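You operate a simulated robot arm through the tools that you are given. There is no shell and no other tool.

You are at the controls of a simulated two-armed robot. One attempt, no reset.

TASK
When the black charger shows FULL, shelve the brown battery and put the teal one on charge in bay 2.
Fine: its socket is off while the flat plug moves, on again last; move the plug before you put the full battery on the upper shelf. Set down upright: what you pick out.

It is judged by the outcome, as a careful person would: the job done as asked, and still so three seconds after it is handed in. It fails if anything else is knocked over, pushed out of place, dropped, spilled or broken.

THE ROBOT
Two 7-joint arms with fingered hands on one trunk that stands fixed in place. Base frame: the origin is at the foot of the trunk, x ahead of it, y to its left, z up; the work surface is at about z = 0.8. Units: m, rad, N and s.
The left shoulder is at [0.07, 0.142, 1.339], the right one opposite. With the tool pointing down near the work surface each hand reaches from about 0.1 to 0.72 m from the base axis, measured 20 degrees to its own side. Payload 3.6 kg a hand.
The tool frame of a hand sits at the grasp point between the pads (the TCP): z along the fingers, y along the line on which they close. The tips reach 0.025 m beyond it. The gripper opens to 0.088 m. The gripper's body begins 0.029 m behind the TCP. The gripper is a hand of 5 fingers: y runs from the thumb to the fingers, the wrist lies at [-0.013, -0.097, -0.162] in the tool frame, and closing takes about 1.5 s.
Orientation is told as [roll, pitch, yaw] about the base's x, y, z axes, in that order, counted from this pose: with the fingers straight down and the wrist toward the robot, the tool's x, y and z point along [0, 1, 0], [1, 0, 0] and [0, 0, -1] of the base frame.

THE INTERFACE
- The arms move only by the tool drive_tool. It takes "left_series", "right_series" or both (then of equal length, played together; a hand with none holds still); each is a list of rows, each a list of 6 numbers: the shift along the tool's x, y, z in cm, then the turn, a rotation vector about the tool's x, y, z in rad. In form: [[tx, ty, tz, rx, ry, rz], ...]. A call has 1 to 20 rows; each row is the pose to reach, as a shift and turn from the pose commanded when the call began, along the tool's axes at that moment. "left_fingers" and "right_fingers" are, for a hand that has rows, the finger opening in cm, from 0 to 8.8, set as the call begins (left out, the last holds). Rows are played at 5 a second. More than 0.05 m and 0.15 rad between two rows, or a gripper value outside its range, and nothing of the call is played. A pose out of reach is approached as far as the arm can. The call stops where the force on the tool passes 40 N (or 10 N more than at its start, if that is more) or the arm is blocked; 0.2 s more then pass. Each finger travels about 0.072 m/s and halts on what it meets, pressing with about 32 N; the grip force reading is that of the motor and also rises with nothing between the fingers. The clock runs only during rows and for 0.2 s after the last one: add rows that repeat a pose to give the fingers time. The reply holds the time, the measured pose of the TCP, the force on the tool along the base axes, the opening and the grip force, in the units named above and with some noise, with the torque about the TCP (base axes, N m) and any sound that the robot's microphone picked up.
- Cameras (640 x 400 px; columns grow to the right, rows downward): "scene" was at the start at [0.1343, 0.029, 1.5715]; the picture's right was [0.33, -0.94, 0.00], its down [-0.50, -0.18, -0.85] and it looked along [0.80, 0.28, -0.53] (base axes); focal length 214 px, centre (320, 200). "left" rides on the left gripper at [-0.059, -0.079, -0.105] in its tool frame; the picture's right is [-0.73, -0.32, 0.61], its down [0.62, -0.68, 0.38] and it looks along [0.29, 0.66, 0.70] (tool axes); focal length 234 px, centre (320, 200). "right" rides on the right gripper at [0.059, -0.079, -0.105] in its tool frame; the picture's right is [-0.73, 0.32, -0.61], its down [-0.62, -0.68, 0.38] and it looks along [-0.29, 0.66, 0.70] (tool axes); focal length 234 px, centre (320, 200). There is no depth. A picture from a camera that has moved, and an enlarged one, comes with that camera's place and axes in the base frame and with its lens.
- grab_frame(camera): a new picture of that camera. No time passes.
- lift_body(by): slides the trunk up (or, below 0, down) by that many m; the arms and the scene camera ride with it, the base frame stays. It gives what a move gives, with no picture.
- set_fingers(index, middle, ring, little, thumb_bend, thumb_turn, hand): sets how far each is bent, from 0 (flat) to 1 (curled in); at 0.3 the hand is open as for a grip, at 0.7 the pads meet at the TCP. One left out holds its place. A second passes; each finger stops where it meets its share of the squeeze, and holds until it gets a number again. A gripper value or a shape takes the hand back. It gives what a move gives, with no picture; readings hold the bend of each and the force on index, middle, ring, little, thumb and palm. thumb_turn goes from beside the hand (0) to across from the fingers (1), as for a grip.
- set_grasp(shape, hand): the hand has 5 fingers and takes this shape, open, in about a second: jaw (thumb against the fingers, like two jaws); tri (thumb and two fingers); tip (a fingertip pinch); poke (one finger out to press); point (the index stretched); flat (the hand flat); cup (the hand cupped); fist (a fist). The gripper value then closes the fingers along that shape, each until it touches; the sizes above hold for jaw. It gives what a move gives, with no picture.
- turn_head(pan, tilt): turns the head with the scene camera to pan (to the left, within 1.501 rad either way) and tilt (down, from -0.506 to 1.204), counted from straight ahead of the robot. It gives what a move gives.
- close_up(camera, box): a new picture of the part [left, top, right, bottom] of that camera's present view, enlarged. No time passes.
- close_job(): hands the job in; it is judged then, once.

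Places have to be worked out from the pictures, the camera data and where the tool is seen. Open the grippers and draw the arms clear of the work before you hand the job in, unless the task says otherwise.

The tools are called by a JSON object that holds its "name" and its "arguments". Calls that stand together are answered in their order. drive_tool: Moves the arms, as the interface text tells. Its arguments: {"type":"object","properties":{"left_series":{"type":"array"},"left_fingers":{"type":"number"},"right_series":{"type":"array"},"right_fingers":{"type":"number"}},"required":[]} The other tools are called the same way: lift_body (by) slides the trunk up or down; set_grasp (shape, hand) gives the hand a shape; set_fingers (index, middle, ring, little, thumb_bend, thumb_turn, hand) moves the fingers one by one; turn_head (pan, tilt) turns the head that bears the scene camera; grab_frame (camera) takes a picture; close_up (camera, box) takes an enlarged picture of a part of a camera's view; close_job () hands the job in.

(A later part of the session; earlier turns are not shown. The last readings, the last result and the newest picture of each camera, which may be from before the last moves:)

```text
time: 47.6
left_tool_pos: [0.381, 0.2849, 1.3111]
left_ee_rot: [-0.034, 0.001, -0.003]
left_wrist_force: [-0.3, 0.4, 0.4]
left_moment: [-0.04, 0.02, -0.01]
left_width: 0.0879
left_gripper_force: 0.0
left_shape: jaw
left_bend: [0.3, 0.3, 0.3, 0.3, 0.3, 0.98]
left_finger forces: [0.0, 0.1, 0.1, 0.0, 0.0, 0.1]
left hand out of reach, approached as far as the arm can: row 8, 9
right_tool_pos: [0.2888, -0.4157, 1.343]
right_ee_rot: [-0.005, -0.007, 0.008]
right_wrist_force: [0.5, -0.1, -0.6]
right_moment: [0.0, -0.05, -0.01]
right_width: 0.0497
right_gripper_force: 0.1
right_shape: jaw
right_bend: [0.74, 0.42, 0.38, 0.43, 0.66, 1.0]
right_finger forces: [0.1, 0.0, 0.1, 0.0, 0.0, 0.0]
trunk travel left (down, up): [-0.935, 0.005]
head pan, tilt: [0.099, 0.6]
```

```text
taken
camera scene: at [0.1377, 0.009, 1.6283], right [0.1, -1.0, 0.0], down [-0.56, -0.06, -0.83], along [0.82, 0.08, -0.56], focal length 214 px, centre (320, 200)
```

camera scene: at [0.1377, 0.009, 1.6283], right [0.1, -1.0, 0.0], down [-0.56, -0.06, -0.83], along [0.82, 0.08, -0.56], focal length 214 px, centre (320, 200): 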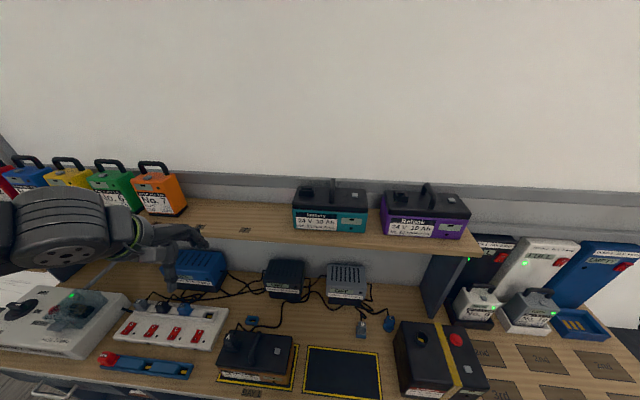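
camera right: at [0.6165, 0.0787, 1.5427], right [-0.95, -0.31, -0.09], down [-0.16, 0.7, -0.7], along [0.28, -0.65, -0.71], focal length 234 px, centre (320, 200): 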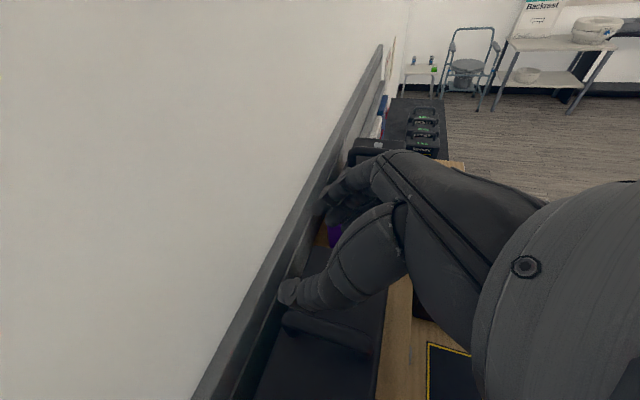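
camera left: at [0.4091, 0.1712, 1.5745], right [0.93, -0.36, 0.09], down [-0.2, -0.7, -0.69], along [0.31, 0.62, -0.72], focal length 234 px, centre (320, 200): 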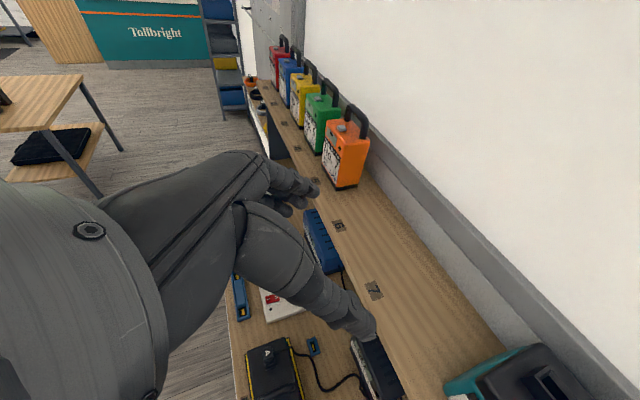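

Left is back at yaw 0. Moving it to (0.33, −0.02, 1.45), the mirror of where the right arm began its successful turn.

{"name": "drive_tool", "arguments": {"left_series": [[-3.8, -0.7, -2, 0, 0, 0], [-7.6, -1.4, -4, 0, 0, 0], [-11.4, -2.1, -6, 0, 0, 0], [-15.2, -2.8, -8, 0, 0, 0], [-19, -3.5, -10, 0, 0, 0], [-22.8, -4.2, -12, 0, 0, 0], [-26.6, -4.9, -14, 0, 0, 0], [-30.5, -5, -14, 0, 0, 0]]}}

{"name": "grab_frame", "arguments": {"camera": "scene"}}

```text
time: 49.4
left_tool_pos: [0.3288, 0.0457, 1.4592]
left_ee_rot: [-0.036, -0.001, -0.002]
left_wrist_force: [-0.1, -0.1, -0.2]
left_moment: [-0.01, 0.0, -0.01]
left_width: 0.0879
left_gripper_force: 0.1
left_shape: jaw
left_bend: [0.3, 0.3, 0.3, 0.3, 0.3, 0.98]
left_finger forces: [0.0, 0.1, 0.1, 0.1, 0.0, 0.1]
left hand out of reach, approached as far as the arm can: row 1, 2, 3, 7, 8
right_tool_pos: [0.2847, -0.416, 1.3432]
right_ee_rot: [-0.004, -0.009, 0.007]
right_wrist_force: [-0.1, 0.7, -0.3]
right_moment: [0.0, -0.01, 0.01]
right_width: 0.0502
right_gripper_force: 0.1
right_shape: jaw
right_bend: [0.74, 0.42, 0.38, 0.43, 0.66, 1.0]
right_finger forces: [0.0, 0.1, 0.0, 0.0, 0.1, 0.1]
trunk travel left (down, up): [-0.935, 0.005]
head pan, tilt: [0.099, 0.6]
```

```text
taken
camera scene: at [0.1345, 0.0081, 1.6285], right [0.1, -1.0, 0.0], down [-0.56, -0.06, -0.83], along [0.82, 0.08, -0.56], focal length 214 px, centre (320, 200)
```

scene: 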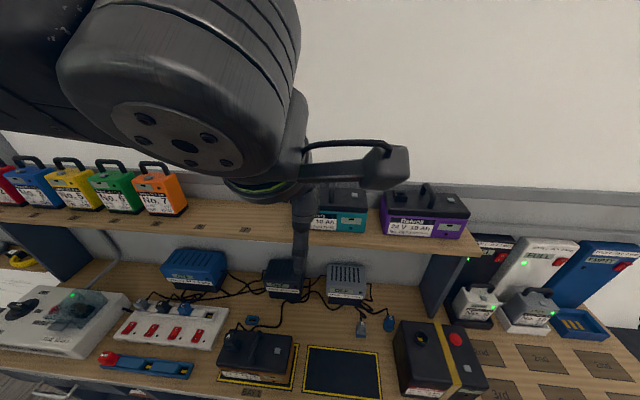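

Now the mirrored turn: yaw to +90° while moving forward.

{"name": "drive_tool", "arguments": {"left_series": [[0.3, 1.5, 0, 0, 0, -0.143], [0.6, 3, 0, 0, 0, -0.286], [0.9, 4.5, 0.5, 0, 0, -0.429], [1.2, 6, 1, 0, 0, -0.571], [1.5, 7.5, 2, 0, 0, -0.714], [1.8, 8.5, 3, 0, 0, -0.857], [2.1, 9, 4, 0, 0, -1.0], [2.4, 9.5, 5, 0, 0, -1.143], [2.7, 10, 6, 0, 0, -1.286], [3.0, 10, 7, 0, 0, -1.428], [3.3, 10, 8, 0, 0, -1.571]]}}

{"name": "grab_frame", "arguments": {"camera": "scene"}}

```text
time: 51.8
left_tool_pos: [0.367, 0.2488, 1.2971]
left_ee_rot: [-0.026, 0.096, 1.553]
left_wrist_force: [0.1, -0.1, -0.5]
left_moment: [-0.02, 0.02, 0.02]
left_width: 0.0878
left_gripper_force: 0.0
left_shape: jaw
left_bend: [0.3, 0.3, 0.3, 0.3, 0.3, 0.98]
left_finger forces: [0.0, 0.0, 0.0, 0.0, 0.1, 0.0]
left hand out of reach, approached as far as the arm can: row 1, 2, 3, 4, 5, 6, 7, 8, 9, 10, 11
right_tool_pos: [0.2882, -0.415, 1.3441]
right_ee_rot: [-0.004, -0.008, 0.007]
right_wrist_force: [-0.2, -1.2, 0.1]
right_moment: [-0.01, -0.03, 0.0]
right_width: 0.0502
right_gripper_force: 0.1
right_shape: jaw
right_bend: [0.74, 0.42, 0.38, 0.43, 0.66, 1.0]
right_finger forces: [0.1, 0.0, 0.0, 0.0, 0.1, 0.0]
trunk travel left (down, up): [-0.935, 0.005]
head pan, tilt: [0.099, 0.6]
```

```text
taken
camera scene: at [0.138, 0.0085, 1.6282], right [0.1, -1.0, 0.0], down [-0.56, -0.06, -0.82], along [0.82, 0.08, -0.57], focal length 214 px, centre (320, 200)
```

scene: 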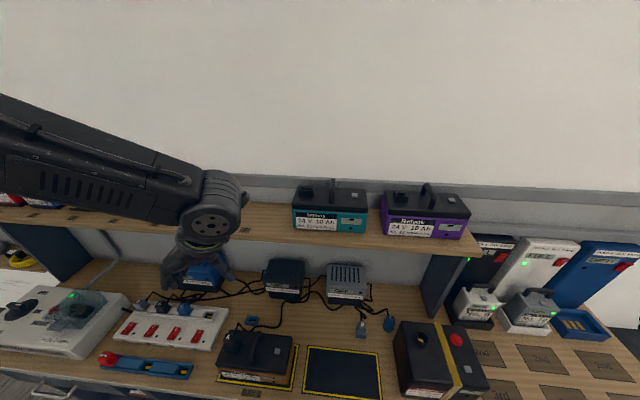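

The left arm is in a different elbow branch than the right one was. The right arm got its good (elbow-up) branch after passing through the opposite yaw, so I mirror that: first back to yaw 0 near the centre.

{"name": "drive_tool", "arguments": {"left_series": [[0, -2, -1.5, 0, 0, 0.141], [0, -4, -3, 0, 0, 0.282], [0, -6, -4.5, 0, 0, 0.423], [0, -8, -6, 0, 0, 0.565], [0, -10, -7.5, 0, 0, 0.706], [0, -12, -9, 0, 0, 0.847], [0, -14, -10.5, 0, 0, 0.988], [0, -16, -12, 0, 0, 1.13], [0, -18, -13.5, 0, 0, 1.271], [0, -20, -15, 0, 0, 1.412], [0, -22, -16.5, 0, 0, 1.553]]}}

{"name": "drive_tool", "arguments": {"left_series": [[0, 0, 0, 0, 0, 0.143], [0, 1, -0.5, 0, 0, 0.286], [0, 2, -1, 0, 0, 0.429], [0, 3, -1, 0, 0, 0.571], [0, 4, -1, 0, 0, 0.714], [0, 5, -1, 0, 0, 0.857], [0, 6, -1, 0, 0, 1.0], [0, 7, -1, 0, 0, 1.143], [0, 8, -1, 0, 0, 1.286], [0, 9, -1, 0, 0, 1.428], [0, 10, -1, 0, 0, 1.571]]}}

{"name": "grab_frame", "arguments": {"camera": "scene"}}

```text
time: 54.2
left_tool_pos: [0.3619, 0.0475, 1.4845]
left_ee_rot: [-0.095, -0.022, -0.003]
left_wrist_force: [0.3, 0.5, -0.4]
left_moment: [0.01, 0.02, -0.01]
left_width: 0.088
left_gripper_force: 0.1
left_shape: jaw
left_bend: [0.3, 0.3, 0.3, 0.3, 0.3, 0.98]
left_finger forces: [0.0, 0.0, 0.0, 0.0, 0.0, 0.0]
left hand out of reach, approached as far as the arm can: row 1, 2, 3
right_tool_pos: [0.2881, -0.4171, 1.3436]
right_ee_rot: [-0.004, -0.006, 0.009]
right_wrist_force: [0.5, 0.1, 0.3]
right_moment: [0.02, -0.01, 0.0]
right_width: 0.0502
right_gripper_force: 0.1
right_shape: jaw
right_bend: [0.74, 0.42, 0.38, 0.43, 0.66, 1.0]
right_finger forces: [0.0, 0.1, 0.1, 0.0, 0.0, 0.0]
trunk travel left (down, up): [-0.935, 0.005]
head pan, tilt: [0.099, 0.6]
```

```text
time: 56.6
left_tool_pos: [0.4627, 0.0473, 1.4948]
left_ee_rot: [0.022, -0.096, -1.576]
left_wrist_force: [-0.3, 0.4, 0.0]
left_moment: [-0.01, -0.02, -0.02]
left_width: 0.088
left_gripper_force: 0.0
left_shape: jaw
left_bend: [0.3, 0.3, 0.3, 0.3, 0.3, 0.98]
left_finger forces: [0.0, 0.0, 0.0, 0.0, 0.0, 0.1]
right_tool_pos: [0.2891, -0.4164, 1.3431]
right_ee_rot: [-0.001, -0.009, 0.009]
right_wrist_force: [1.1, -0.5, -0.5]
right_moment: [-0.01, -0.02, -0.01]
right_width: 0.0502
right_gripper_force: 0.1
right_shape: jaw
right_bend: [0.74, 0.42, 0.38, 0.43, 0.66, 1.0]
right_finger forces: [0.1, 0.0, 0.0, 0.0, 0.0, 0.1]
trunk travel left (down, up): [-0.935, 0.005]
head pan, tilt: [0.099, 0.6]
```

```text
taken
camera scene: at [0.1393, 0.0074, 1.6281], right [0.1, -1.0, 0.0], down [-0.56, -0.06, -0.82], along [0.82, 0.08, -0.57], focal length 214 px, centre (320, 200)
```

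scene: 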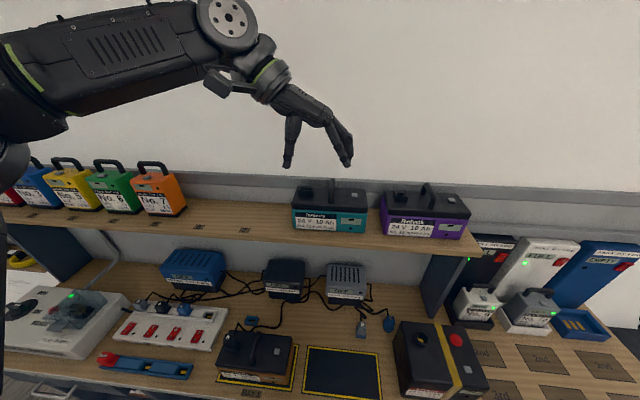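

Excellent: the left hand at yaw −90° pointing straight down is comfortably in reach at (0.46, 0.05, 1.49). I correct the small tilt, narrow to 5 cm, and advance above the teal handle.

{"name": "drive_tool", "arguments": {"left_series": [[3, 0.4, 0, 0.02, 0, 0], [6, 0.8, 0, 0.04, 0, 0], [9, 1.2, 0, 0.06, 0, 0], [12, 1.6, 0.5, 0.08, 0, 0], [15, 2, 1, 0.096, 0, 0], [16.5, 2, 1.5, 0.096, 0, 0]], "left_fingers": 5.0}}

{"name": "grab_frame", "arguments": {"camera": "scene"}}

{"name": "grab_frame", "arguments": {"camera": "left"}}

```text
time: 58.0
left_tool_pos: [0.5253, 0.0952, 1.4603]
left_ee_rot: [0.023, -0.001, -1.57]
left_wrist_force: [-0.4, 0.5, 0.4]
left_moment: [0.0, -0.02, 0.0]
left_width: 0.0505
left_gripper_force: 0.1
left_shape: jaw
left_bend: [0.74, 0.42, 0.38, 0.44, 0.66, 1.0]
left_finger forces: [0.1, 0.1, 0.1, 0.1, 0.1, 0.0]
left hand out of reach, approached as far as the arm can: row 1, 2, 3, 4, 5, 6
right_tool_pos: [0.2869, -0.4159, 1.3446]
right_ee_rot: [-0.003, -0.009, 0.008]
right_wrist_force: [0.2, -0.4, -0.3]
right_moment: [0.01, 0.0, 0.0]
right_width: 0.0501
right_gripper_force: 0.1
right_shape: jaw
right_bend: [0.74, 0.42, 0.38, 0.43, 0.66, 1.0]
right_finger forces: [0.0, 0.1, 0.1, 0.0, 0.0, 0.1]
trunk travel left (down, up): [-0.935, 0.005]
head pan, tilt: [0.099, 0.6]
```

```text
taken
camera scene: at [0.1375, 0.0081, 1.6283], right [0.1, -1.0, 0.0], down [-0.56, -0.06, -0.83], along [0.82, 0.08, -0.56], focal length 214 px, centre (320, 200)
```

scene: 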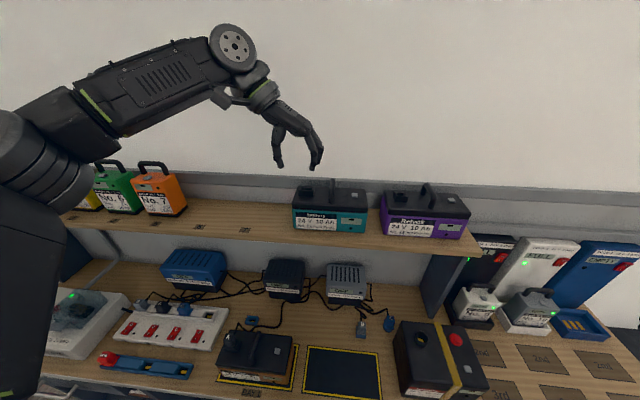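

```text
taken
camera left: at [0.4635, 0.1743, 1.5639], right [-0.71, 0.32, -0.62], down [0.63, 0.68, -0.37], along [0.31, -0.66, -0.69], focal length 234 px, centre (320, 200)
```

left: 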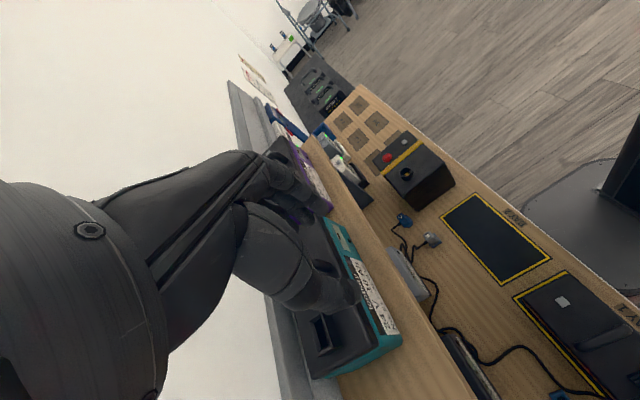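

The arm clips at x≈0.525 at this height. I add some forward tilt (0.5) and go a little lower while moving toward the handle.

{"name": "drive_tool", "arguments": {"left_series": [[0, 1, 0, 0, 0.1, 0], [1.5, 2, 0.5, 0, 0.2, 0], [3, 3.5, 1, 0, 0.3, 0], [5, 5, 2, 0, 0.4, 0], [7, 6.5, 3, 0, 0.5, 0], [8.5, 6.5, 3.5, 0, 0.5, 0]]}}

{"name": "grab_frame", "arguments": {"camera": "scene"}}

{"name": "grab_frame", "arguments": {"camera": "left"}}

```text
time: 59.4
left_tool_pos: [0.5908, 0.0504, 1.418]
left_ee_rot: [0.524, -0.002, -1.571]
left_wrist_force: [-0.2, 0.2, -0.1]
left_moment: [-0.01, -0.02, -0.01]
left_width: 0.0502
left_gripper_force: 0.0
left_shape: jaw
left_bend: [0.74, 0.42, 0.38, 0.43, 0.66, 1.0]
left_finger forces: [0.0, 0.0, 0.0, 0.0, 0.0, 0.0]
left hand out of reach, approached as far as the arm can: row 3, 4, 5, 6
right_tool_pos: [0.2879, -0.4156, 1.3432]
right_ee_rot: [-0.001, -0.007, 0.008]
right_wrist_force: [0.7, 0.0, 0.2]
right_moment: [-0.02, 0.01, 0.0]
right_width: 0.0499
right_gripper_force: 0.1
right_shape: jaw
right_bend: [0.74, 0.42, 0.38, 0.43, 0.66, 1.0]
right_finger forces: [0.1, 0.0, 0.0, 0.0, 0.0, 0.1]
trunk travel left (down, up): [-0.935, 0.005]
head pan, tilt: [0.099, 0.6]
```

```text
taken
camera scene: at [0.1387, 0.0072, 1.6282], right [0.1, -1.0, 0.0], down [-0.56, -0.06, -0.82], along [0.82, 0.08, -0.57], focal length 214 px, centre (320, 200)
```

scene: 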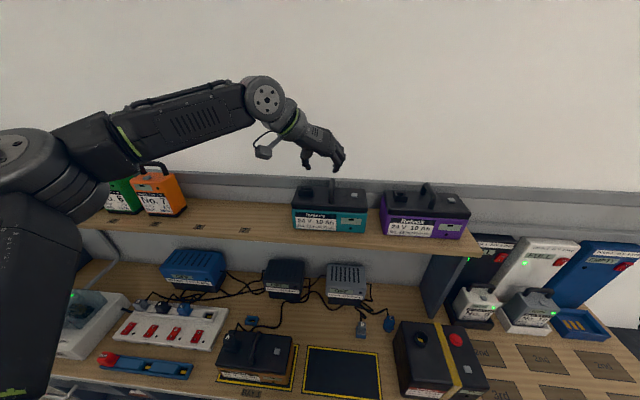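

```text
taken
camera left: at [0.4857, 0.1295, 1.4811], right [-0.32, 0.32, -0.89], down [0.73, 0.68, -0.02], along [0.6, -0.66, -0.46], focal length 234 px, centre (320, 200)
```

left: 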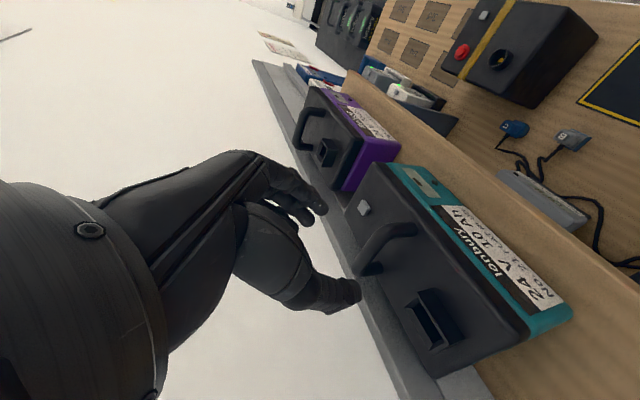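

Now at (0.59, 0.05, 1.418), tilt 0.52, with a clear view of the handle from both cameras. I continue forward, right and slightly down with a bit more tilt.

{"name": "drive_tool", "arguments": {"left_series": [[0.6, 0.6, 0.9, 0, 0.04, 0], [1.3, 1.2, 1.8, 0, 0.08, 0], [1.9, 1.8, 2.7, 0, 0.12, 0], [2.6, 2.4, 3.6, 0, 0.15, 0], [2.6, 2.4, 3.6, 0, 0.15, 0]]}}

{"name": "grab_frame", "arguments": {"camera": "left"}}

{"name": "close_up", "arguments": {"camera": "scene", "box": [220, 80, 420, 250]}}

```text
time: 60.6
left_tool_pos: [0.6112, 0.0453, 1.3998]
left_ee_rot: [0.674, 0.001, -1.57]
left_wrist_force: [0.2, 0.4, 0.3]
left_moment: [0.02, -0.03, 0.03]
left_width: 0.0501
left_gripper_force: 0.1
left_shape: jaw
left_bend: [0.74, 0.42, 0.38, 0.43, 0.66, 1.0]
left_finger forces: [0.1, 0.0, 0.1, 0.0, 0.0, 0.1]
left hand out of reach, approached as far as the arm can: row 1, 2, 3, 4, 5
right_tool_pos: [0.2867, -0.4157, 1.3436]
right_ee_rot: [-0.004, -0.006, 0.009]
right_wrist_force: [-0.9, 0.5, 0.0]
right_moment: [0.01, 0.01, 0.05]
right_width: 0.0502
right_gripper_force: 0.1
right_shape: jaw
right_bend: [0.74, 0.42, 0.38, 0.43, 0.66, 1.0]
right_finger forces: [0.0, 0.1, 0.1, 0.0, 0.0, 0.1]
trunk travel left (down, up): [-0.935, 0.005]
head pan, tilt: [0.099, 0.6]
```

```text
taken
camera left: at [0.4989, 0.1244, 1.4458], right [-0.19, 0.32, -0.93], down [0.73, 0.68, 0.09], along [0.66, -0.66, -0.36], focal length 234 px, centre (320, 200)
```

left: 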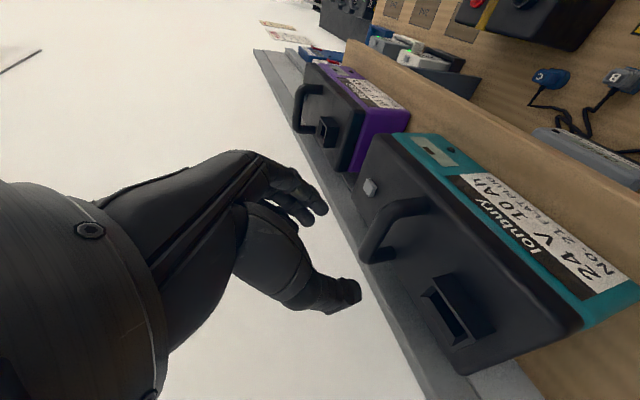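

```text
2.35 times, centred on (320, 165) of scene
camera zoom: at [0.1377, 0.008, 1.6282], right [0.1, -1.0, 0.0], down [-0.56, -0.06, -0.83], along [0.82, 0.08, -0.56], focal length 505 px, centre (320, 282)
```

zoom: 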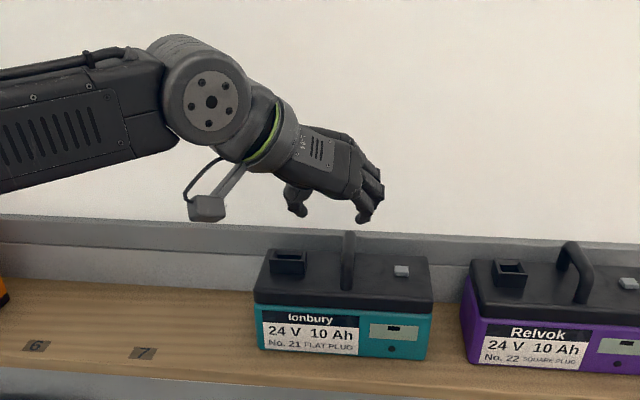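

Still short in y and x. I'll tilt further forward (θ→1.0), which relaxes the wrist deviation, and move toward (0.635, 0.027, 1.40).

{"name": "drive_tool", "arguments": {"left_series": [[0.4, 0.4, 0.2, 0, 0.08, 0], [0.8, 0.9, 0.4, 0, 0.16, 0], [1.2, 1.4, 0.8, 0, 0.24, 0], [1.6, 1.8, 1.2, 0, 0.32, 0], [2.0, 1.9, 1.5, 0, 0.33, 0], [2.0, 1.9, 1.5, 0, 0.33, 0]]}}

{"name": "grab_frame", "arguments": {"camera": "left"}}

{"name": "close_up", "arguments": {"camera": "scene", "box": [220, 80, 420, 250]}}

```text
time: 62.0
left_tool_pos: [0.6327, 0.0289, 1.3994]
left_ee_rot: [1.004, 0.0, -1.571]
left_wrist_force: [-0.4, 0.5, -0.8]
left_moment: [0.0, 0.0, 0.02]
left_width: 0.05
left_gripper_force: 0.1
left_shape: jaw
left_bend: [0.74, 0.42, 0.38, 0.43, 0.66, 1.0]
left_finger forces: [0.0, 0.0, 0.0, 0.0, 0.0, 0.1]
left hand out of reach, approached as far as the arm can: row 5, 6
right_tool_pos: [0.2884, -0.4161, 1.3437]
right_ee_rot: [-0.003, -0.007, 0.009]
right_wrist_force: [0.4, -0.5, -0.2]
right_moment: [-0.01, 0.0, -0.03]
right_width: 0.0502
right_gripper_force: 0.0
right_shape: jaw
right_bend: [0.74, 0.42, 0.38, 0.43, 0.66, 1.0]
right_finger forces: [0.0, 0.0, 0.0, 0.0, 0.0, 0.0]
trunk travel left (down, up): [-0.935, 0.005]
head pan, tilt: [0.099, 0.6]
```

```text
taken
camera left: at [0.5129, 0.1084, 1.4071], right [0.12, 0.32, -0.94], down [0.66, 0.68, 0.32], along [0.74, -0.66, -0.13], focal length 234 px, centre (320, 200)
```

left: 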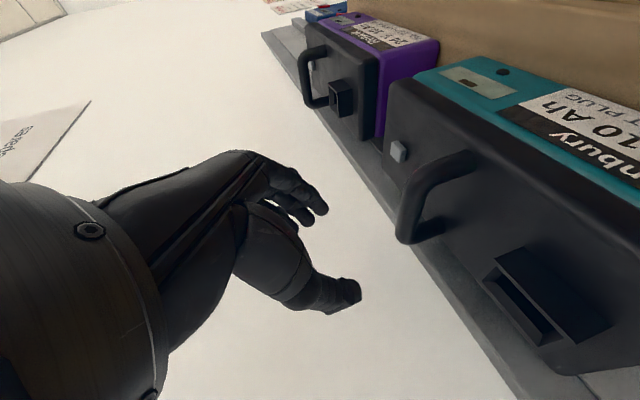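

```text
2.35 times, centred on (320, 165) of scene
camera zoom: at [0.138, 0.008, 1.6282], right [0.1, -1.0, 0.0], down [-0.56, -0.06, -0.82], along [0.82, 0.08, -0.57], focal length 505 px, centre (320, 282)
```

zoom: 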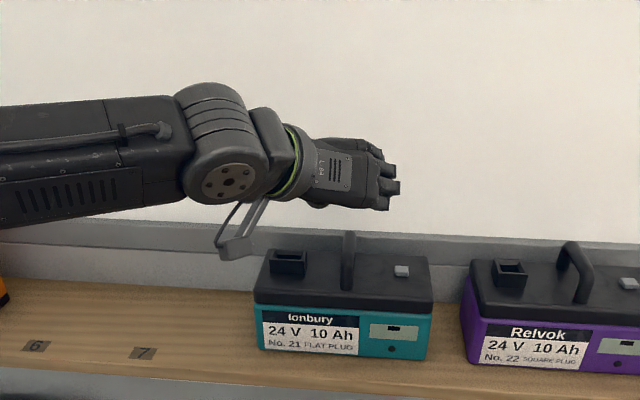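

Reached (0.633, 0.029, 1.399), tilt 1.0, yaw exactly −90°, over the handle. Let me inspect the finger arrangement at 5 cm opening and the handle.

{"name": "close_up", "arguments": {"camera": "left", "box": [220, 130, 520, 330]}}

{"name": "close_up", "arguments": {"camera": "scene", "box": [290, 120, 390, 200]}}

```text
2.00 times, centred on (370, 230) of left
camera zoom: at [0.5129, 0.1084, 1.4071], right [0.12, 0.32, -0.94], down [0.66, 0.68, 0.32], along [0.74, -0.66, -0.13], focal length 468 px, centre (220, 140)
```

zoom: 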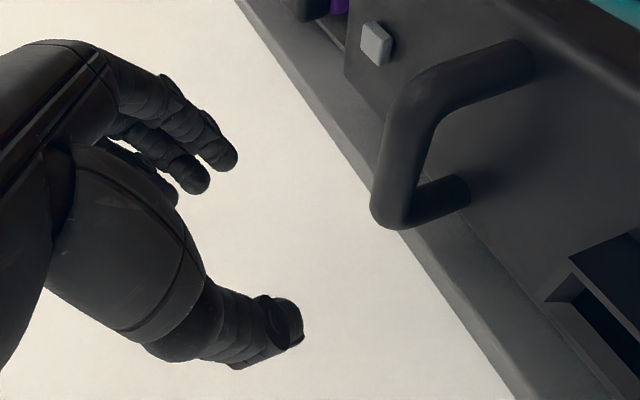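

```text
5.00 times, centred on (340, 160) of scene
camera zoom: at [0.138, 0.008, 1.6282], right [0.1, -1.0, 0.0], down [-0.56, -0.06, -0.82], along [0.82, 0.08, -0.57], focal length 1072 px, centre (220, 400)
```

zoom: 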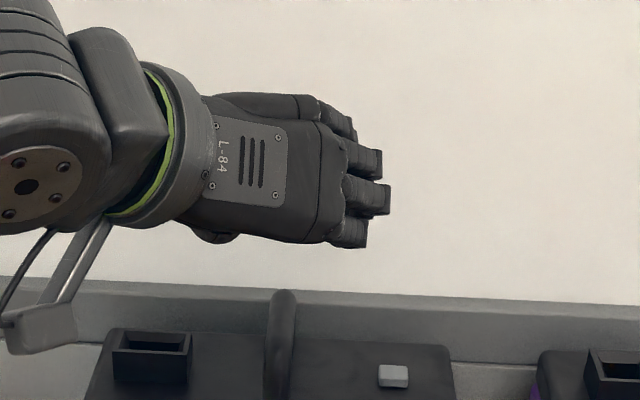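

The hand is over the bar, with fingers on its right and thumb on its left. Lowering vertically in small steps toward the bar height (TCP to about 1.345).

{"name": "drive_tool", "arguments": {"left_series": [[-0.7, 0.1, 0.6, 0, 0, 0], [-1.4, 0.2, 1.2, 0, 0, 0], [-2.1, 0.3, 1.9, 0, 0, 0], [-2.8, 0.3, 2.5, 0, 0, 0]]}}

{"name": "close_up", "arguments": {"camera": "left", "box": [220, 100, 540, 330]}}

{"name": "close_up", "arguments": {"camera": "scene", "box": [270, 120, 400, 220]}}

```text
time: 63.0
left_tool_pos: [0.6336, 0.032, 1.3652]
left_ee_rot: [1.003, 0.001, -1.57]
left_wrist_force: [-0.5, 0.1, -0.3]
left_moment: [-0.04, 0.03, -0.02]
left_width: 0.05
left_gripper_force: 0.1
left_shape: jaw
left_bend: [0.74, 0.42, 0.38, 0.43, 0.66, 1.0]
left_finger forces: [0.0, 0.0, 0.0, 0.0, 0.1, 0.0]
left hand out of reach, approached as far as the arm can: row 2, 3, 4
right_tool_pos: [0.288, -0.4163, 1.3428]
right_ee_rot: [-0.004, -0.008, 0.008]
right_wrist_force: [-0.3, -0.3, -0.1]
right_moment: [0.0, -0.01, 0.05]
right_width: 0.0503
right_gripper_force: 0.1
right_shape: jaw
right_bend: [0.74, 0.42, 0.38, 0.43, 0.66, 1.0]
right_finger forces: [0.0, 0.0, 0.0, 0.1, 0.1, 0.1]
trunk travel left (down, up): [-0.935, 0.005]
head pan, tilt: [0.099, 0.6]
```

```text
1.74 times, centred on (380, 215) of left
camera zoom: at [0.5135, 0.112, 1.3714], right [0.12, 0.32, -0.94], down [0.66, 0.68, 0.32], along [0.74, -0.66, -0.13], focal length 407 px, centre (216, 174)
```

zoom: 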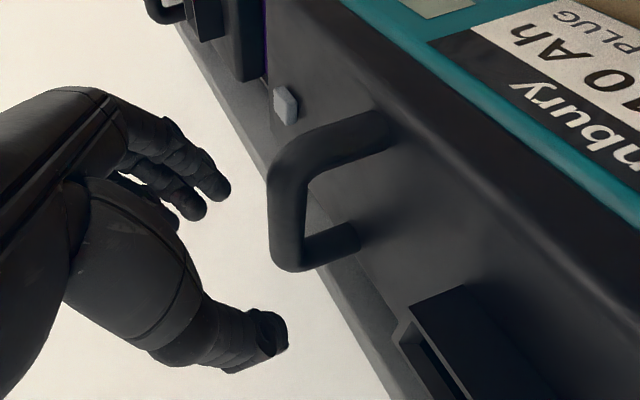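

```text
4.00 times, centred on (335, 170) of scene
camera zoom: at [0.138, 0.0081, 1.6282], right [0.1, -1.0, 0.0], down [-0.56, -0.06, -0.82], along [0.82, 0.08, -0.57], focal length 858 px, centre (260, 320)
```

zoom: 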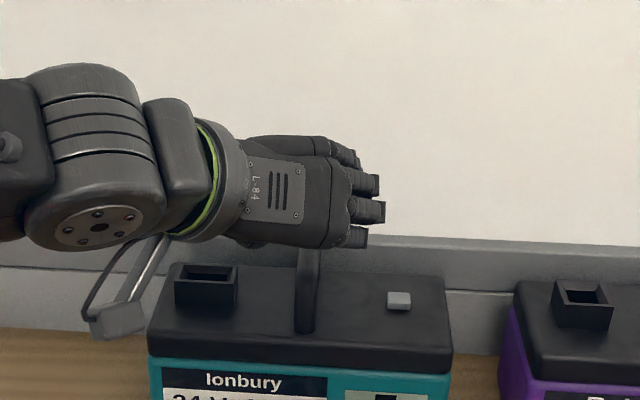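

The arm is near its limit here, so I lower the hand onto the bar by lowering the trunk 2.2 cm (fingers' lowest point stays about 2 cm above the lid).

{"name": "lift_body", "arguments": {"by": -0.022}}

{"name": "close_up", "arguments": {"camera": "left", "box": [220, 100, 540, 330]}}

{"name": "close_up", "arguments": {"camera": "scene", "box": [270, 120, 400, 220]}}

```text
time: 63.7
left_tool_pos: [0.6365, 0.0329, 1.3416]
left_ee_rot: [1.001, -0.001, -1.57]
left_wrist_force: [-0.3, 0.4, 1.0]
left_moment: [0.0, 0.02, -0.01]
left_width: 0.0504
left_gripper_force: 0.0
left_shape: jaw
left_bend: [0.74, 0.42, 0.38, 0.43, 0.66, 1.0]
left_finger forces: [0.0, 0.1, 0.0, 0.0, 0.1, 0.0]
right_tool_pos: [0.2882, -0.4156, 1.3216]
right_ee_rot: [-0.003, -0.008, 0.01]
right_wrist_force: [0.0, 0.6, -0.4]
right_moment: [-0.02, 0.01, 0.0]
right_width: 0.0501
right_gripper_force: 0.0
right_shape: jaw
right_bend: [0.74, 0.42, 0.38, 0.43, 0.66, 1.0]
right_finger forces: [0.0, 0.1, 0.0, 0.1, 0.1, 0.0]
trunk travel left (down, up): [-0.913, 0.027]
head pan, tilt: [0.099, 0.6]
```

```text
1.74 times, centred on (380, 215) of left
camera zoom: at [0.5137, 0.1119, 1.3494], right [0.12, 0.32, -0.94], down [0.66, 0.68, 0.32], along [0.74, -0.66, -0.13], focal length 407 px, centre (216, 174)
```

zoom: 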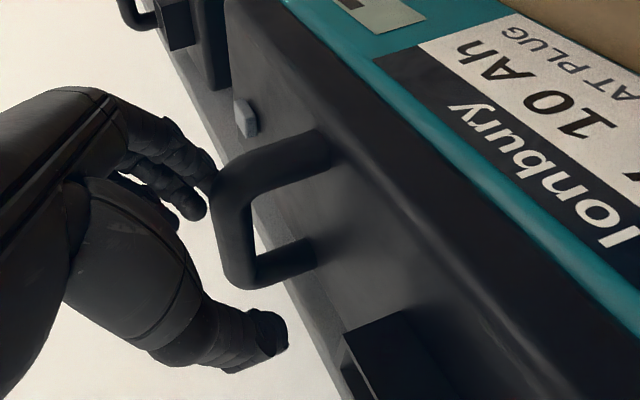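

```text
4.00 times, centred on (335, 170) of scene
camera zoom: at [0.1383, 0.0079, 1.6061], right [0.1, -1.0, 0.0], down [-0.56, -0.06, -0.82], along [0.82, 0.08, -0.57], focal length 858 px, centre (260, 320)
```

zoom: 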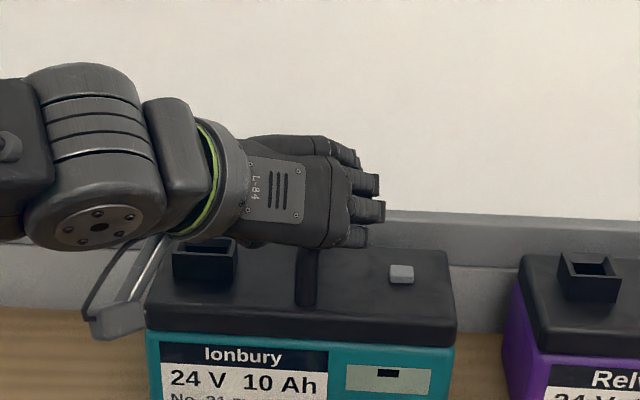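

The bar appears about 1 cm below the TCP along my view; lid is at ~1.297. I lower another 0.8 cm so the bar sits centrally in the pads.

{"name": "lift_body", "arguments": {"by": -0.008}}

{"name": "drive_tool", "arguments": {"left_series": [[0, 0, 0, 0, 0, 0], [0, 0, 0, 0, 0, 0], [0, 0, 0, 0, 0, 0]], "left_fingers": 2.6}}

{"name": "close_up", "arguments": {"camera": "left", "box": [220, 100, 540, 330]}}

{"name": "close_up", "arguments": {"camera": "scene", "box": [270, 120, 400, 220]}}

```text
time: 64.3
left_tool_pos: [0.6344, 0.0324, 1.3333]
left_ee_rot: [1.003, -0.001, -1.57]
left_wrist_force: [-0.3, 0.0, 0.0]
left_moment: [0.01, -0.03, 0.01]
left_width: 0.0502
left_gripper_force: 0.0
left_shape: jaw
left_bend: [0.74, 0.42, 0.38, 0.43, 0.66, 1.0]
left_finger forces: [0.1, 0.0, 0.0, 0.0, 0.0, 0.0]
right_tool_pos: [0.2883, -0.416, 1.3144]
right_ee_rot: [-0.005, -0.006, 0.009]
right_wrist_force: [0.8, -0.6, 0.3]
right_moment: [-0.01, -0.03, 0.0]
right_width: 0.0502
right_gripper_force: 0.0
right_shape: jaw
right_bend: [0.74, 0.42, 0.38, 0.43, 0.66, 1.0]
right_finger forces: [0.1, 0.0, 0.0, 0.0, 0.1, 0.1]
trunk travel left (down, up): [-0.905, 0.035]
head pan, tilt: [0.099, 0.6]
```

```text
time: 65.1
left_tool_pos: [0.6342, 0.0332, 1.3338]
left_ee_rot: [1.004, -0.002, -1.57]
left_wrist_force: [-0.3, 0.7, 0.0]
left_moment: [-0.03, 0.01, 0.03]
left_width: 0.0263
left_gripper_force: 0.0
left_shape: jaw
left_bend: [0.74, 0.54, 0.51, 0.48, 0.74, 1.0]
left_finger forces: [0.0, 0.1, 0.0, 0.1, 0.0, 0.0]
right_tool_pos: [0.2875, -0.4161, 1.3153]
right_ee_rot: [-0.003, -0.007, 0.008]
right_wrist_force: [-0.8, -0.6, -0.8]
right_moment: [0.02, -0.03, -0.03]
right_width: 0.0503
right_gripper_force: 0.1
right_shape: jaw
right_bend: [0.74, 0.42, 0.38, 0.43, 0.66, 1.0]
right_finger forces: [0.0, 0.1, 0.2, 0.0, 0.1, 0.1]
trunk travel left (down, up): [-0.905, 0.035]
head pan, tilt: [0.099, 0.6]
```

```text
1.74 times, centred on (380, 215) of left
camera zoom: at [0.5133, 0.1119, 1.3416], right [0.12, 0.32, -0.94], down [0.66, 0.68, 0.32], along [0.74, -0.66, -0.13], focal length 407 px, centre (216, 174)
```

zoom: 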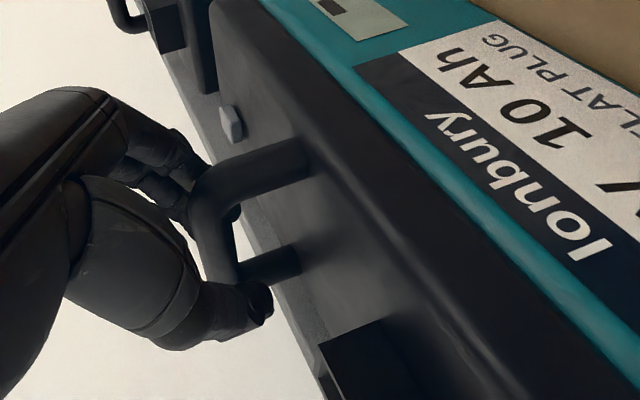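

```text
4.00 times, centred on (335, 170) of scene
camera zoom: at [0.1378, 0.008, 1.5982], right [0.1, -1.0, 0.0], down [-0.56, -0.06, -0.83], along [0.82, 0.08, -0.56], focal length 858 px, centre (260, 320)
```

zoom: 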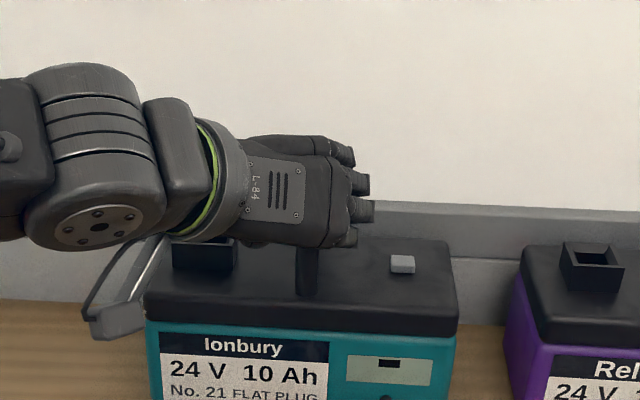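

Fingers are on the right of the bar and the thumb on the left. Closing the grip fully.

{"name": "drive_tool", "arguments": {"left_series": [[0, 0, 0, 0, 0, 0], [0, 0, 0, 0, 0, 0], [0, 0, 0, 0, 0, 0], [0, 0, 0, 0, 0, 0], [0, 0, 0, 0, 0, 0], [0, 0, 0, 0, 0, 0], [0, 0, 0, 0, 0, 0]], "left_fingers": 0}}

{"name": "close_up", "arguments": {"camera": "left", "box": [220, 100, 540, 330]}}

{"name": "close_up", "arguments": {"camera": "scene", "box": [250, 120, 420, 240]}}

```text
time: 66.7
left_tool_pos: [0.637, 0.0325, 1.3316]
left_ee_rot: [1.0, 0.0, -1.57]
left_wrist_force: [-0.5, 0.3, 0.0]
left_moment: [0.14, 0.08, -0.03]
left_width: 0.0078
left_gripper_force: 31.8
left_shape: jaw
left_bend: [0.73, 0.55, 0.66, 0.64, 0.71, 1.0]
left_finger forces: [15.4, 10.7, 0.0, 0.0, 22.3, 0.0]
right_tool_pos: [0.2908, -0.416, 1.314]
right_ee_rot: [-0.004, -0.006, 0.01]
right_wrist_force: [0.3, -0.8, -0.7]
right_moment: [0.05, -0.01, 0.0]
right_width: 0.0501
right_gripper_force: 0.0
right_shape: jaw
right_bend: [0.74, 0.42, 0.38, 0.43, 0.66, 1.0]
right_finger forces: [0.0, 0.0, 0.0, 0.1, 0.0, 0.0]
trunk travel left (down, up): [-0.905, 0.035]
head pan, tilt: [0.099, 0.6]
```

```text
1.74 times, centred on (380, 215) of left
camera zoom: at [0.5153, 0.1122, 1.3404], right [0.12, 0.32, -0.94], down [0.66, 0.68, 0.32], along [0.74, -0.66, -0.13], focal length 407 px, centre (216, 174)
```

zoom: 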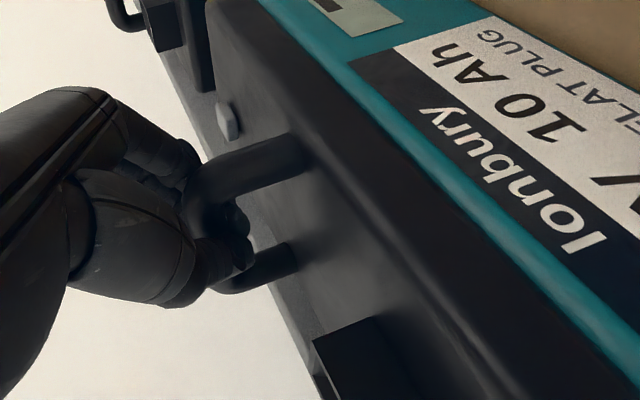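

```text
3.33 times, centred on (335, 180) of scene
camera zoom: at [0.1402, 0.0083, 1.5979], right [0.1, -1.0, 0.0], down [-0.56, -0.06, -0.82], along [0.82, 0.08, -0.57], focal length 715 px, centre (270, 267)
```

zoom: 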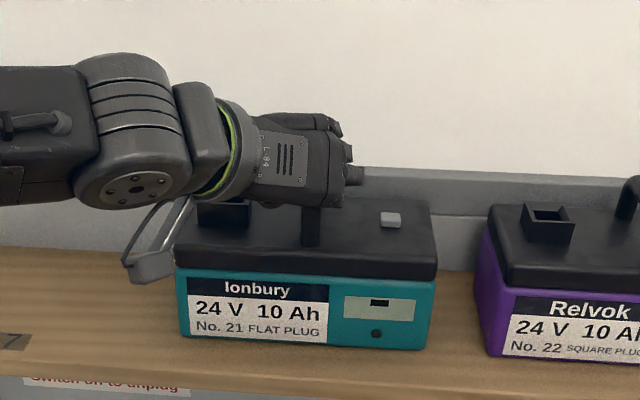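

Firm grip: index 15 N, middle 11 N, thumb 22 N. I lift gently 3 cm with the trunk and check the load and that the battery hangs level.

{"name": "lift_body", "arguments": {"by": 0.03}}

{"name": "grab_frame", "arguments": {"camera": "left"}}

{"name": "close_up", "arguments": {"camera": "scene", "box": [250, 120, 420, 240]}}

```text
time: 67.4
left_tool_pos: [0.6366, 0.0323, 1.3627]
left_ee_rot: [1.0, 0.0, -1.569]
left_wrist_force: [-1.5, -0.5, -13.7]
left_moment: [0.18, 0.19, 0.0]
left_width: 0.008
left_gripper_force: 32.1
left_shape: jaw
left_bend: [0.73, 0.55, 0.66, 0.64, 0.72, 1.0]
left_finger forces: [17.1, 8.8, 0.1, 0.1, 20.9, 0.0]
right_tool_pos: [0.2891, -0.417, 1.3448]
right_ee_rot: [-0.004, -0.005, 0.009]
right_wrist_force: [0.6, 0.4, 0.0]
right_moment: [0.0, 0.01, -0.02]
right_width: 0.05
right_gripper_force: 0.0
right_shape: jaw
right_bend: [0.74, 0.42, 0.38, 0.43, 0.66, 1.0]
right_finger forces: [0.1, 0.0, 0.1, 0.1, 0.0, 0.1]
trunk travel left (down, up): [-0.935, 0.005]
head pan, tilt: [0.099, 0.6]
```

```text
taken
camera left: at [0.5158, 0.1121, 1.3703], right [0.12, 0.32, -0.94], down [0.66, 0.68, 0.32], along [0.74, -0.66, -0.13], focal length 234 px, centre (320, 200)
```

left: 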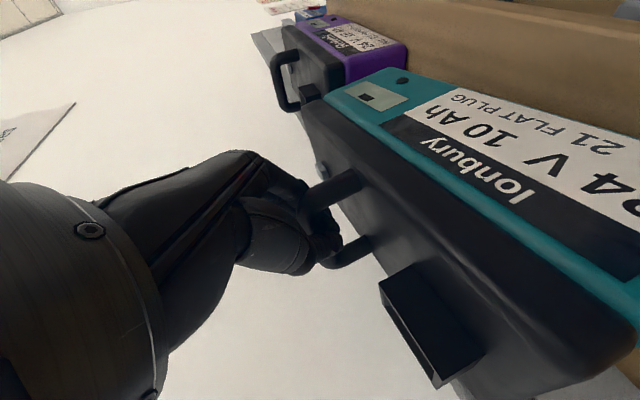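

```text
3.33 times, centred on (335, 180) of scene
camera zoom: at [0.1409, 0.0082, 1.6279], right [0.1, -1.0, 0.0], down [-0.56, -0.06, -0.82], along [0.82, 0.08, -0.57], focal length 715 px, centre (270, 267)
```

zoom: 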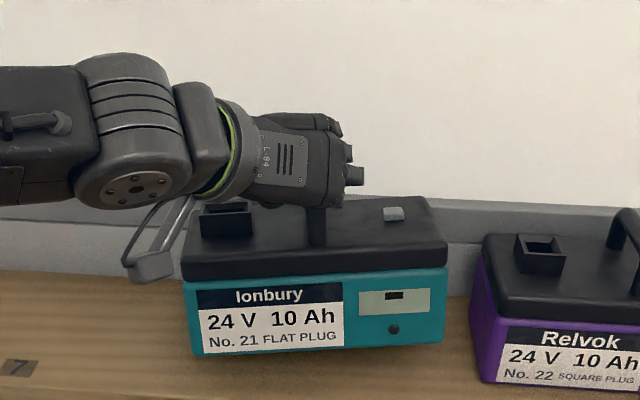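

Lifted: the teal weighs about 1.4 kg and hangs with a slight roll (left side ~6° low). I draw it straight back off the shelf toward the robot.

{"name": "drive_tool", "arguments": {"left_series": [[-1.0, 0, -1.9, 0, 0, 0], [-2.3, 0, -4.0, 0, 0, 0], [-3.7, 0, -6.1, 0, 0, 0], [-5.1, 0, -8.2, 0, 0, 0], [-6.5, 0, -10.3, 0, 0, 0], [-8, 0, -12.5, 0, 0, 0], [-9.6, 0, -15, 0, 0, 0], [-11.2, 0, -17.5, 0, 0, 0]]}}

{"name": "grab_frame", "arguments": {"camera": "scene"}}

{"name": "grab_frame", "arguments": {"camera": "left"}}

```text
time: 69.2
left_tool_pos: [0.4251, 0.0343, 1.3639]
left_ee_rot: [1.002, -0.001, -1.572]
left_wrist_force: [-1.1, -0.4, -14.1]
left_moment: [0.18, 0.17, -0.02]
left_width: 0.0082
left_gripper_force: 32.2
left_shape: jaw
left_bend: [0.73, 0.55, 0.66, 0.64, 0.72, 1.0]
left_finger forces: [17.3, 9.5, 0.0, 0.0, 21.5, 0.0]
right_tool_pos: [0.286, -0.4171, 1.3443]
right_ee_rot: [-0.004, -0.007, 0.009]
right_wrist_force: [0.6, -0.1, 0.5]
right_moment: [-0.01, 0.0, -0.03]
right_width: 0.0502
right_gripper_force: 0.0
right_shape: jaw
right_bend: [0.74, 0.42, 0.38, 0.43, 0.66, 1.0]
right_finger forces: [0.0, 0.0, 0.0, 0.0, 0.1, 0.0]
trunk travel left (down, up): [-0.935, 0.005]
head pan, tilt: [0.099, 0.6]
```

```text
taken
camera scene: at [0.1376, 0.008, 1.6282], right [0.1, -1.0, 0.0], down [-0.56, -0.06, -0.83], along [0.82, 0.08, -0.56], focal length 214 px, centre (320, 200)
```

scene: 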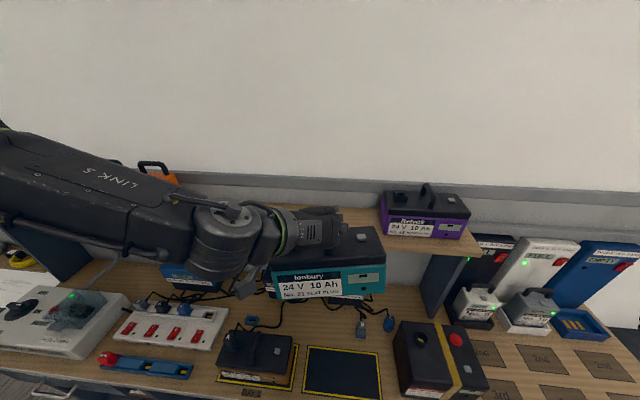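

```text
taken
camera left: at [0.305, 0.1134, 1.3724], right [0.12, 0.32, -0.94], down [0.66, 0.68, 0.32], along [0.74, -0.66, -0.13], focal length 234 px, centre (320, 200)
```

left: 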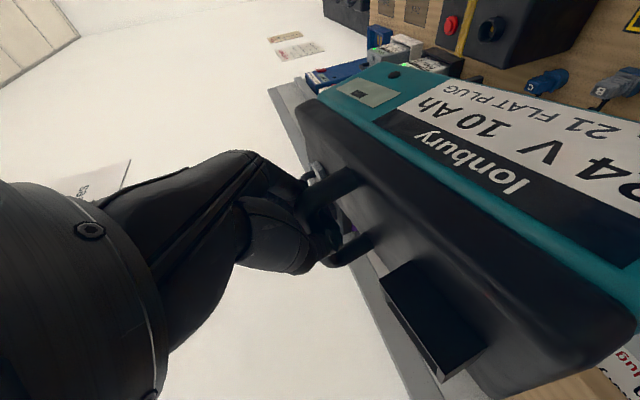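

The teal battery is clear of the shelf. Now shift right over bay 2 and begin lowering with the arm, checking reach.

{"name": "drive_tool", "arguments": {"left_series": [[-0.6, 1.7, -0.9, 0, 0, 0], [-1.1, 3.4, -1.7, 0, 0, 0], [-1.7, 5.1, -2.6, 0, 0, 0], [-2.2, 6.8, -3.5, 0, 0, 0]]}}

{"name": "drive_tool", "arguments": {"left_series": [[-2.1, 0, 1.35, 0, 0, 0], [-4.2, 0, 2.7, 0, 0, 0], [-6.3, 0, 4.05, 0, 0, 0], [-8.4, 0, 5.4, 0, 0, 0], [-10.5, 0, 6.75, 0, 0, 0], [-12.6, 0, 8.1, 0, 0, 0]]}}

{"name": "grab_frame", "arguments": {"camera": "scene"}}

```text
time: 70.2
left_tool_pos: [0.3943, -0.025, 1.362]
left_ee_rot: [0.998, 0.002, -1.567]
left_wrist_force: [1.3, 0.0, -14.9]
left_moment: [0.21, 0.01, 0.01]
left_width: 0.008
left_gripper_force: 32.1
left_shape: jaw
left_bend: [0.73, 0.56, 0.66, 0.64, 0.73, 1.0]
left_finger forces: [20.1, 9.1, 0.1, 0.0, 23.2, 0.0]
left hand out of reach, approached as far as the arm can: row 4
right_tool_pos: [0.2918, -0.4147, 1.3434]
right_ee_rot: [-0.002, -0.004, 0.008]
right_wrist_force: [1.1, 0.4, 0.0]
right_moment: [0.0, 0.0, -0.02]
right_width: 0.0501
right_gripper_force: 0.0
right_shape: jaw
right_bend: [0.74, 0.42, 0.38, 0.43, 0.66, 1.0]
right_finger forces: [0.1, 0.0, 0.1, 0.0, 0.0, 0.0]
trunk travel left (down, up): [-0.935, 0.005]
head pan, tilt: [0.099, 0.6]
```

```text
time: 71.6
left_tool_pos: [0.4139, 0.0167, 1.2407]
left_ee_rot: [1.0, 0.002, -1.573]
left_wrist_force: [-0.3, 0.8, -14.0]
left_moment: [0.24, 0.07, 0.04]
left_width: 0.0084
left_gripper_force: 32.0
left_shape: jaw
left_bend: [0.73, 0.56, 0.66, 0.64, 0.73, 1.0]
left_finger forces: [5.7, 8.5, 0.0, 0.0, 23.6, 0.0]
left hand out of reach, approached as far as the arm can: row 1, 2, 3, 4, 5, 6
right_tool_pos: [0.2894, -0.4158, 1.3419]
right_ee_rot: [-0.005, -0.005, 0.007]
right_wrist_force: [0.4, -0.2, 0.4]
right_moment: [0.01, 0.03, -0.01]
right_width: 0.05
right_gripper_force: 0.2
right_shape: jaw
right_bend: [0.74, 0.42, 0.38, 0.43, 0.66, 1.0]
right_finger forces: [0.1, 0.0, 0.0, 0.0, 0.0, 0.0]
trunk travel left (down, up): [-0.935, 0.005]
head pan, tilt: [0.099, 0.6]
```

```text
taken
camera scene: at [0.1407, 0.0086, 1.6279], right [0.1, -1.0, 0.0], down [-0.56, -0.06, -0.82], along [0.82, 0.08, -0.57], focal length 214 px, centre (320, 200)
```

scene: 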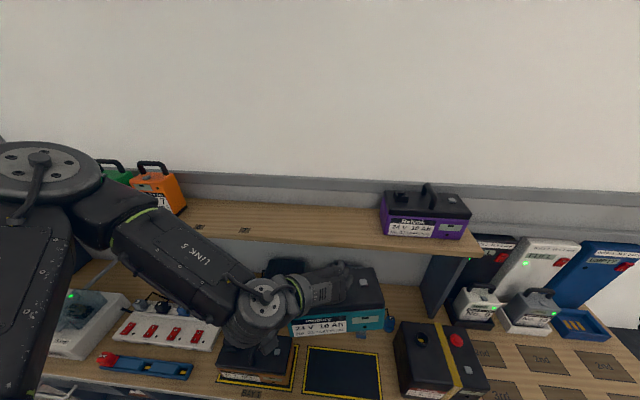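

Lowering by the arm drifts left, so better: return up to the reachable posture and lower the trunk instead. First I check how level the battery is hanging.

{"name": "close_up", "arguments": {"camera": "scene", "box": [220, 240, 420, 370]}}

{"name": "grab_frame", "arguments": {"camera": "right"}}

```text
3.08 times, centred on (320, 305) of scene
camera zoom: at [0.1407, 0.0086, 1.6279], right [0.1, -1.0, 0.0], down [-0.56, -0.06, -0.82], along [0.82, 0.08, -0.57], focal length 660 px, centre (320, -123)
```

zoom: 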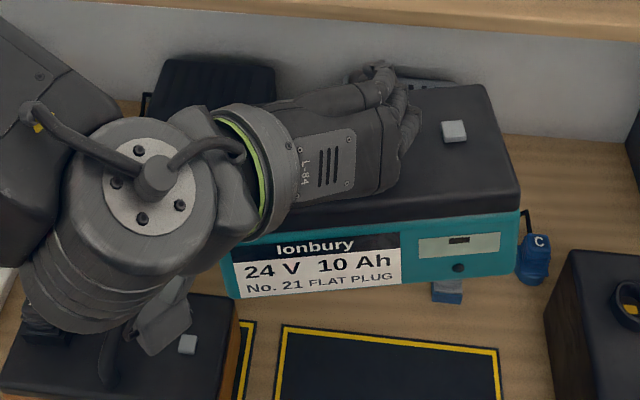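

```text
taken
camera right: at [0.2098, -0.3563, 1.4473], right [0.33, -0.72, 0.61], down [-0.67, -0.63, -0.38], along [0.66, -0.29, -0.69], focal length 234 px, centre (320, 200)
```

right: 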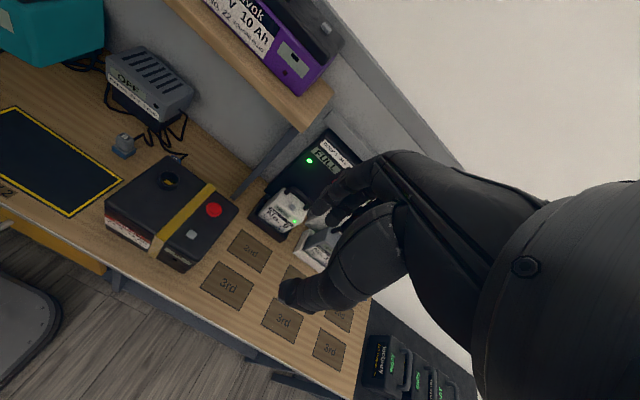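

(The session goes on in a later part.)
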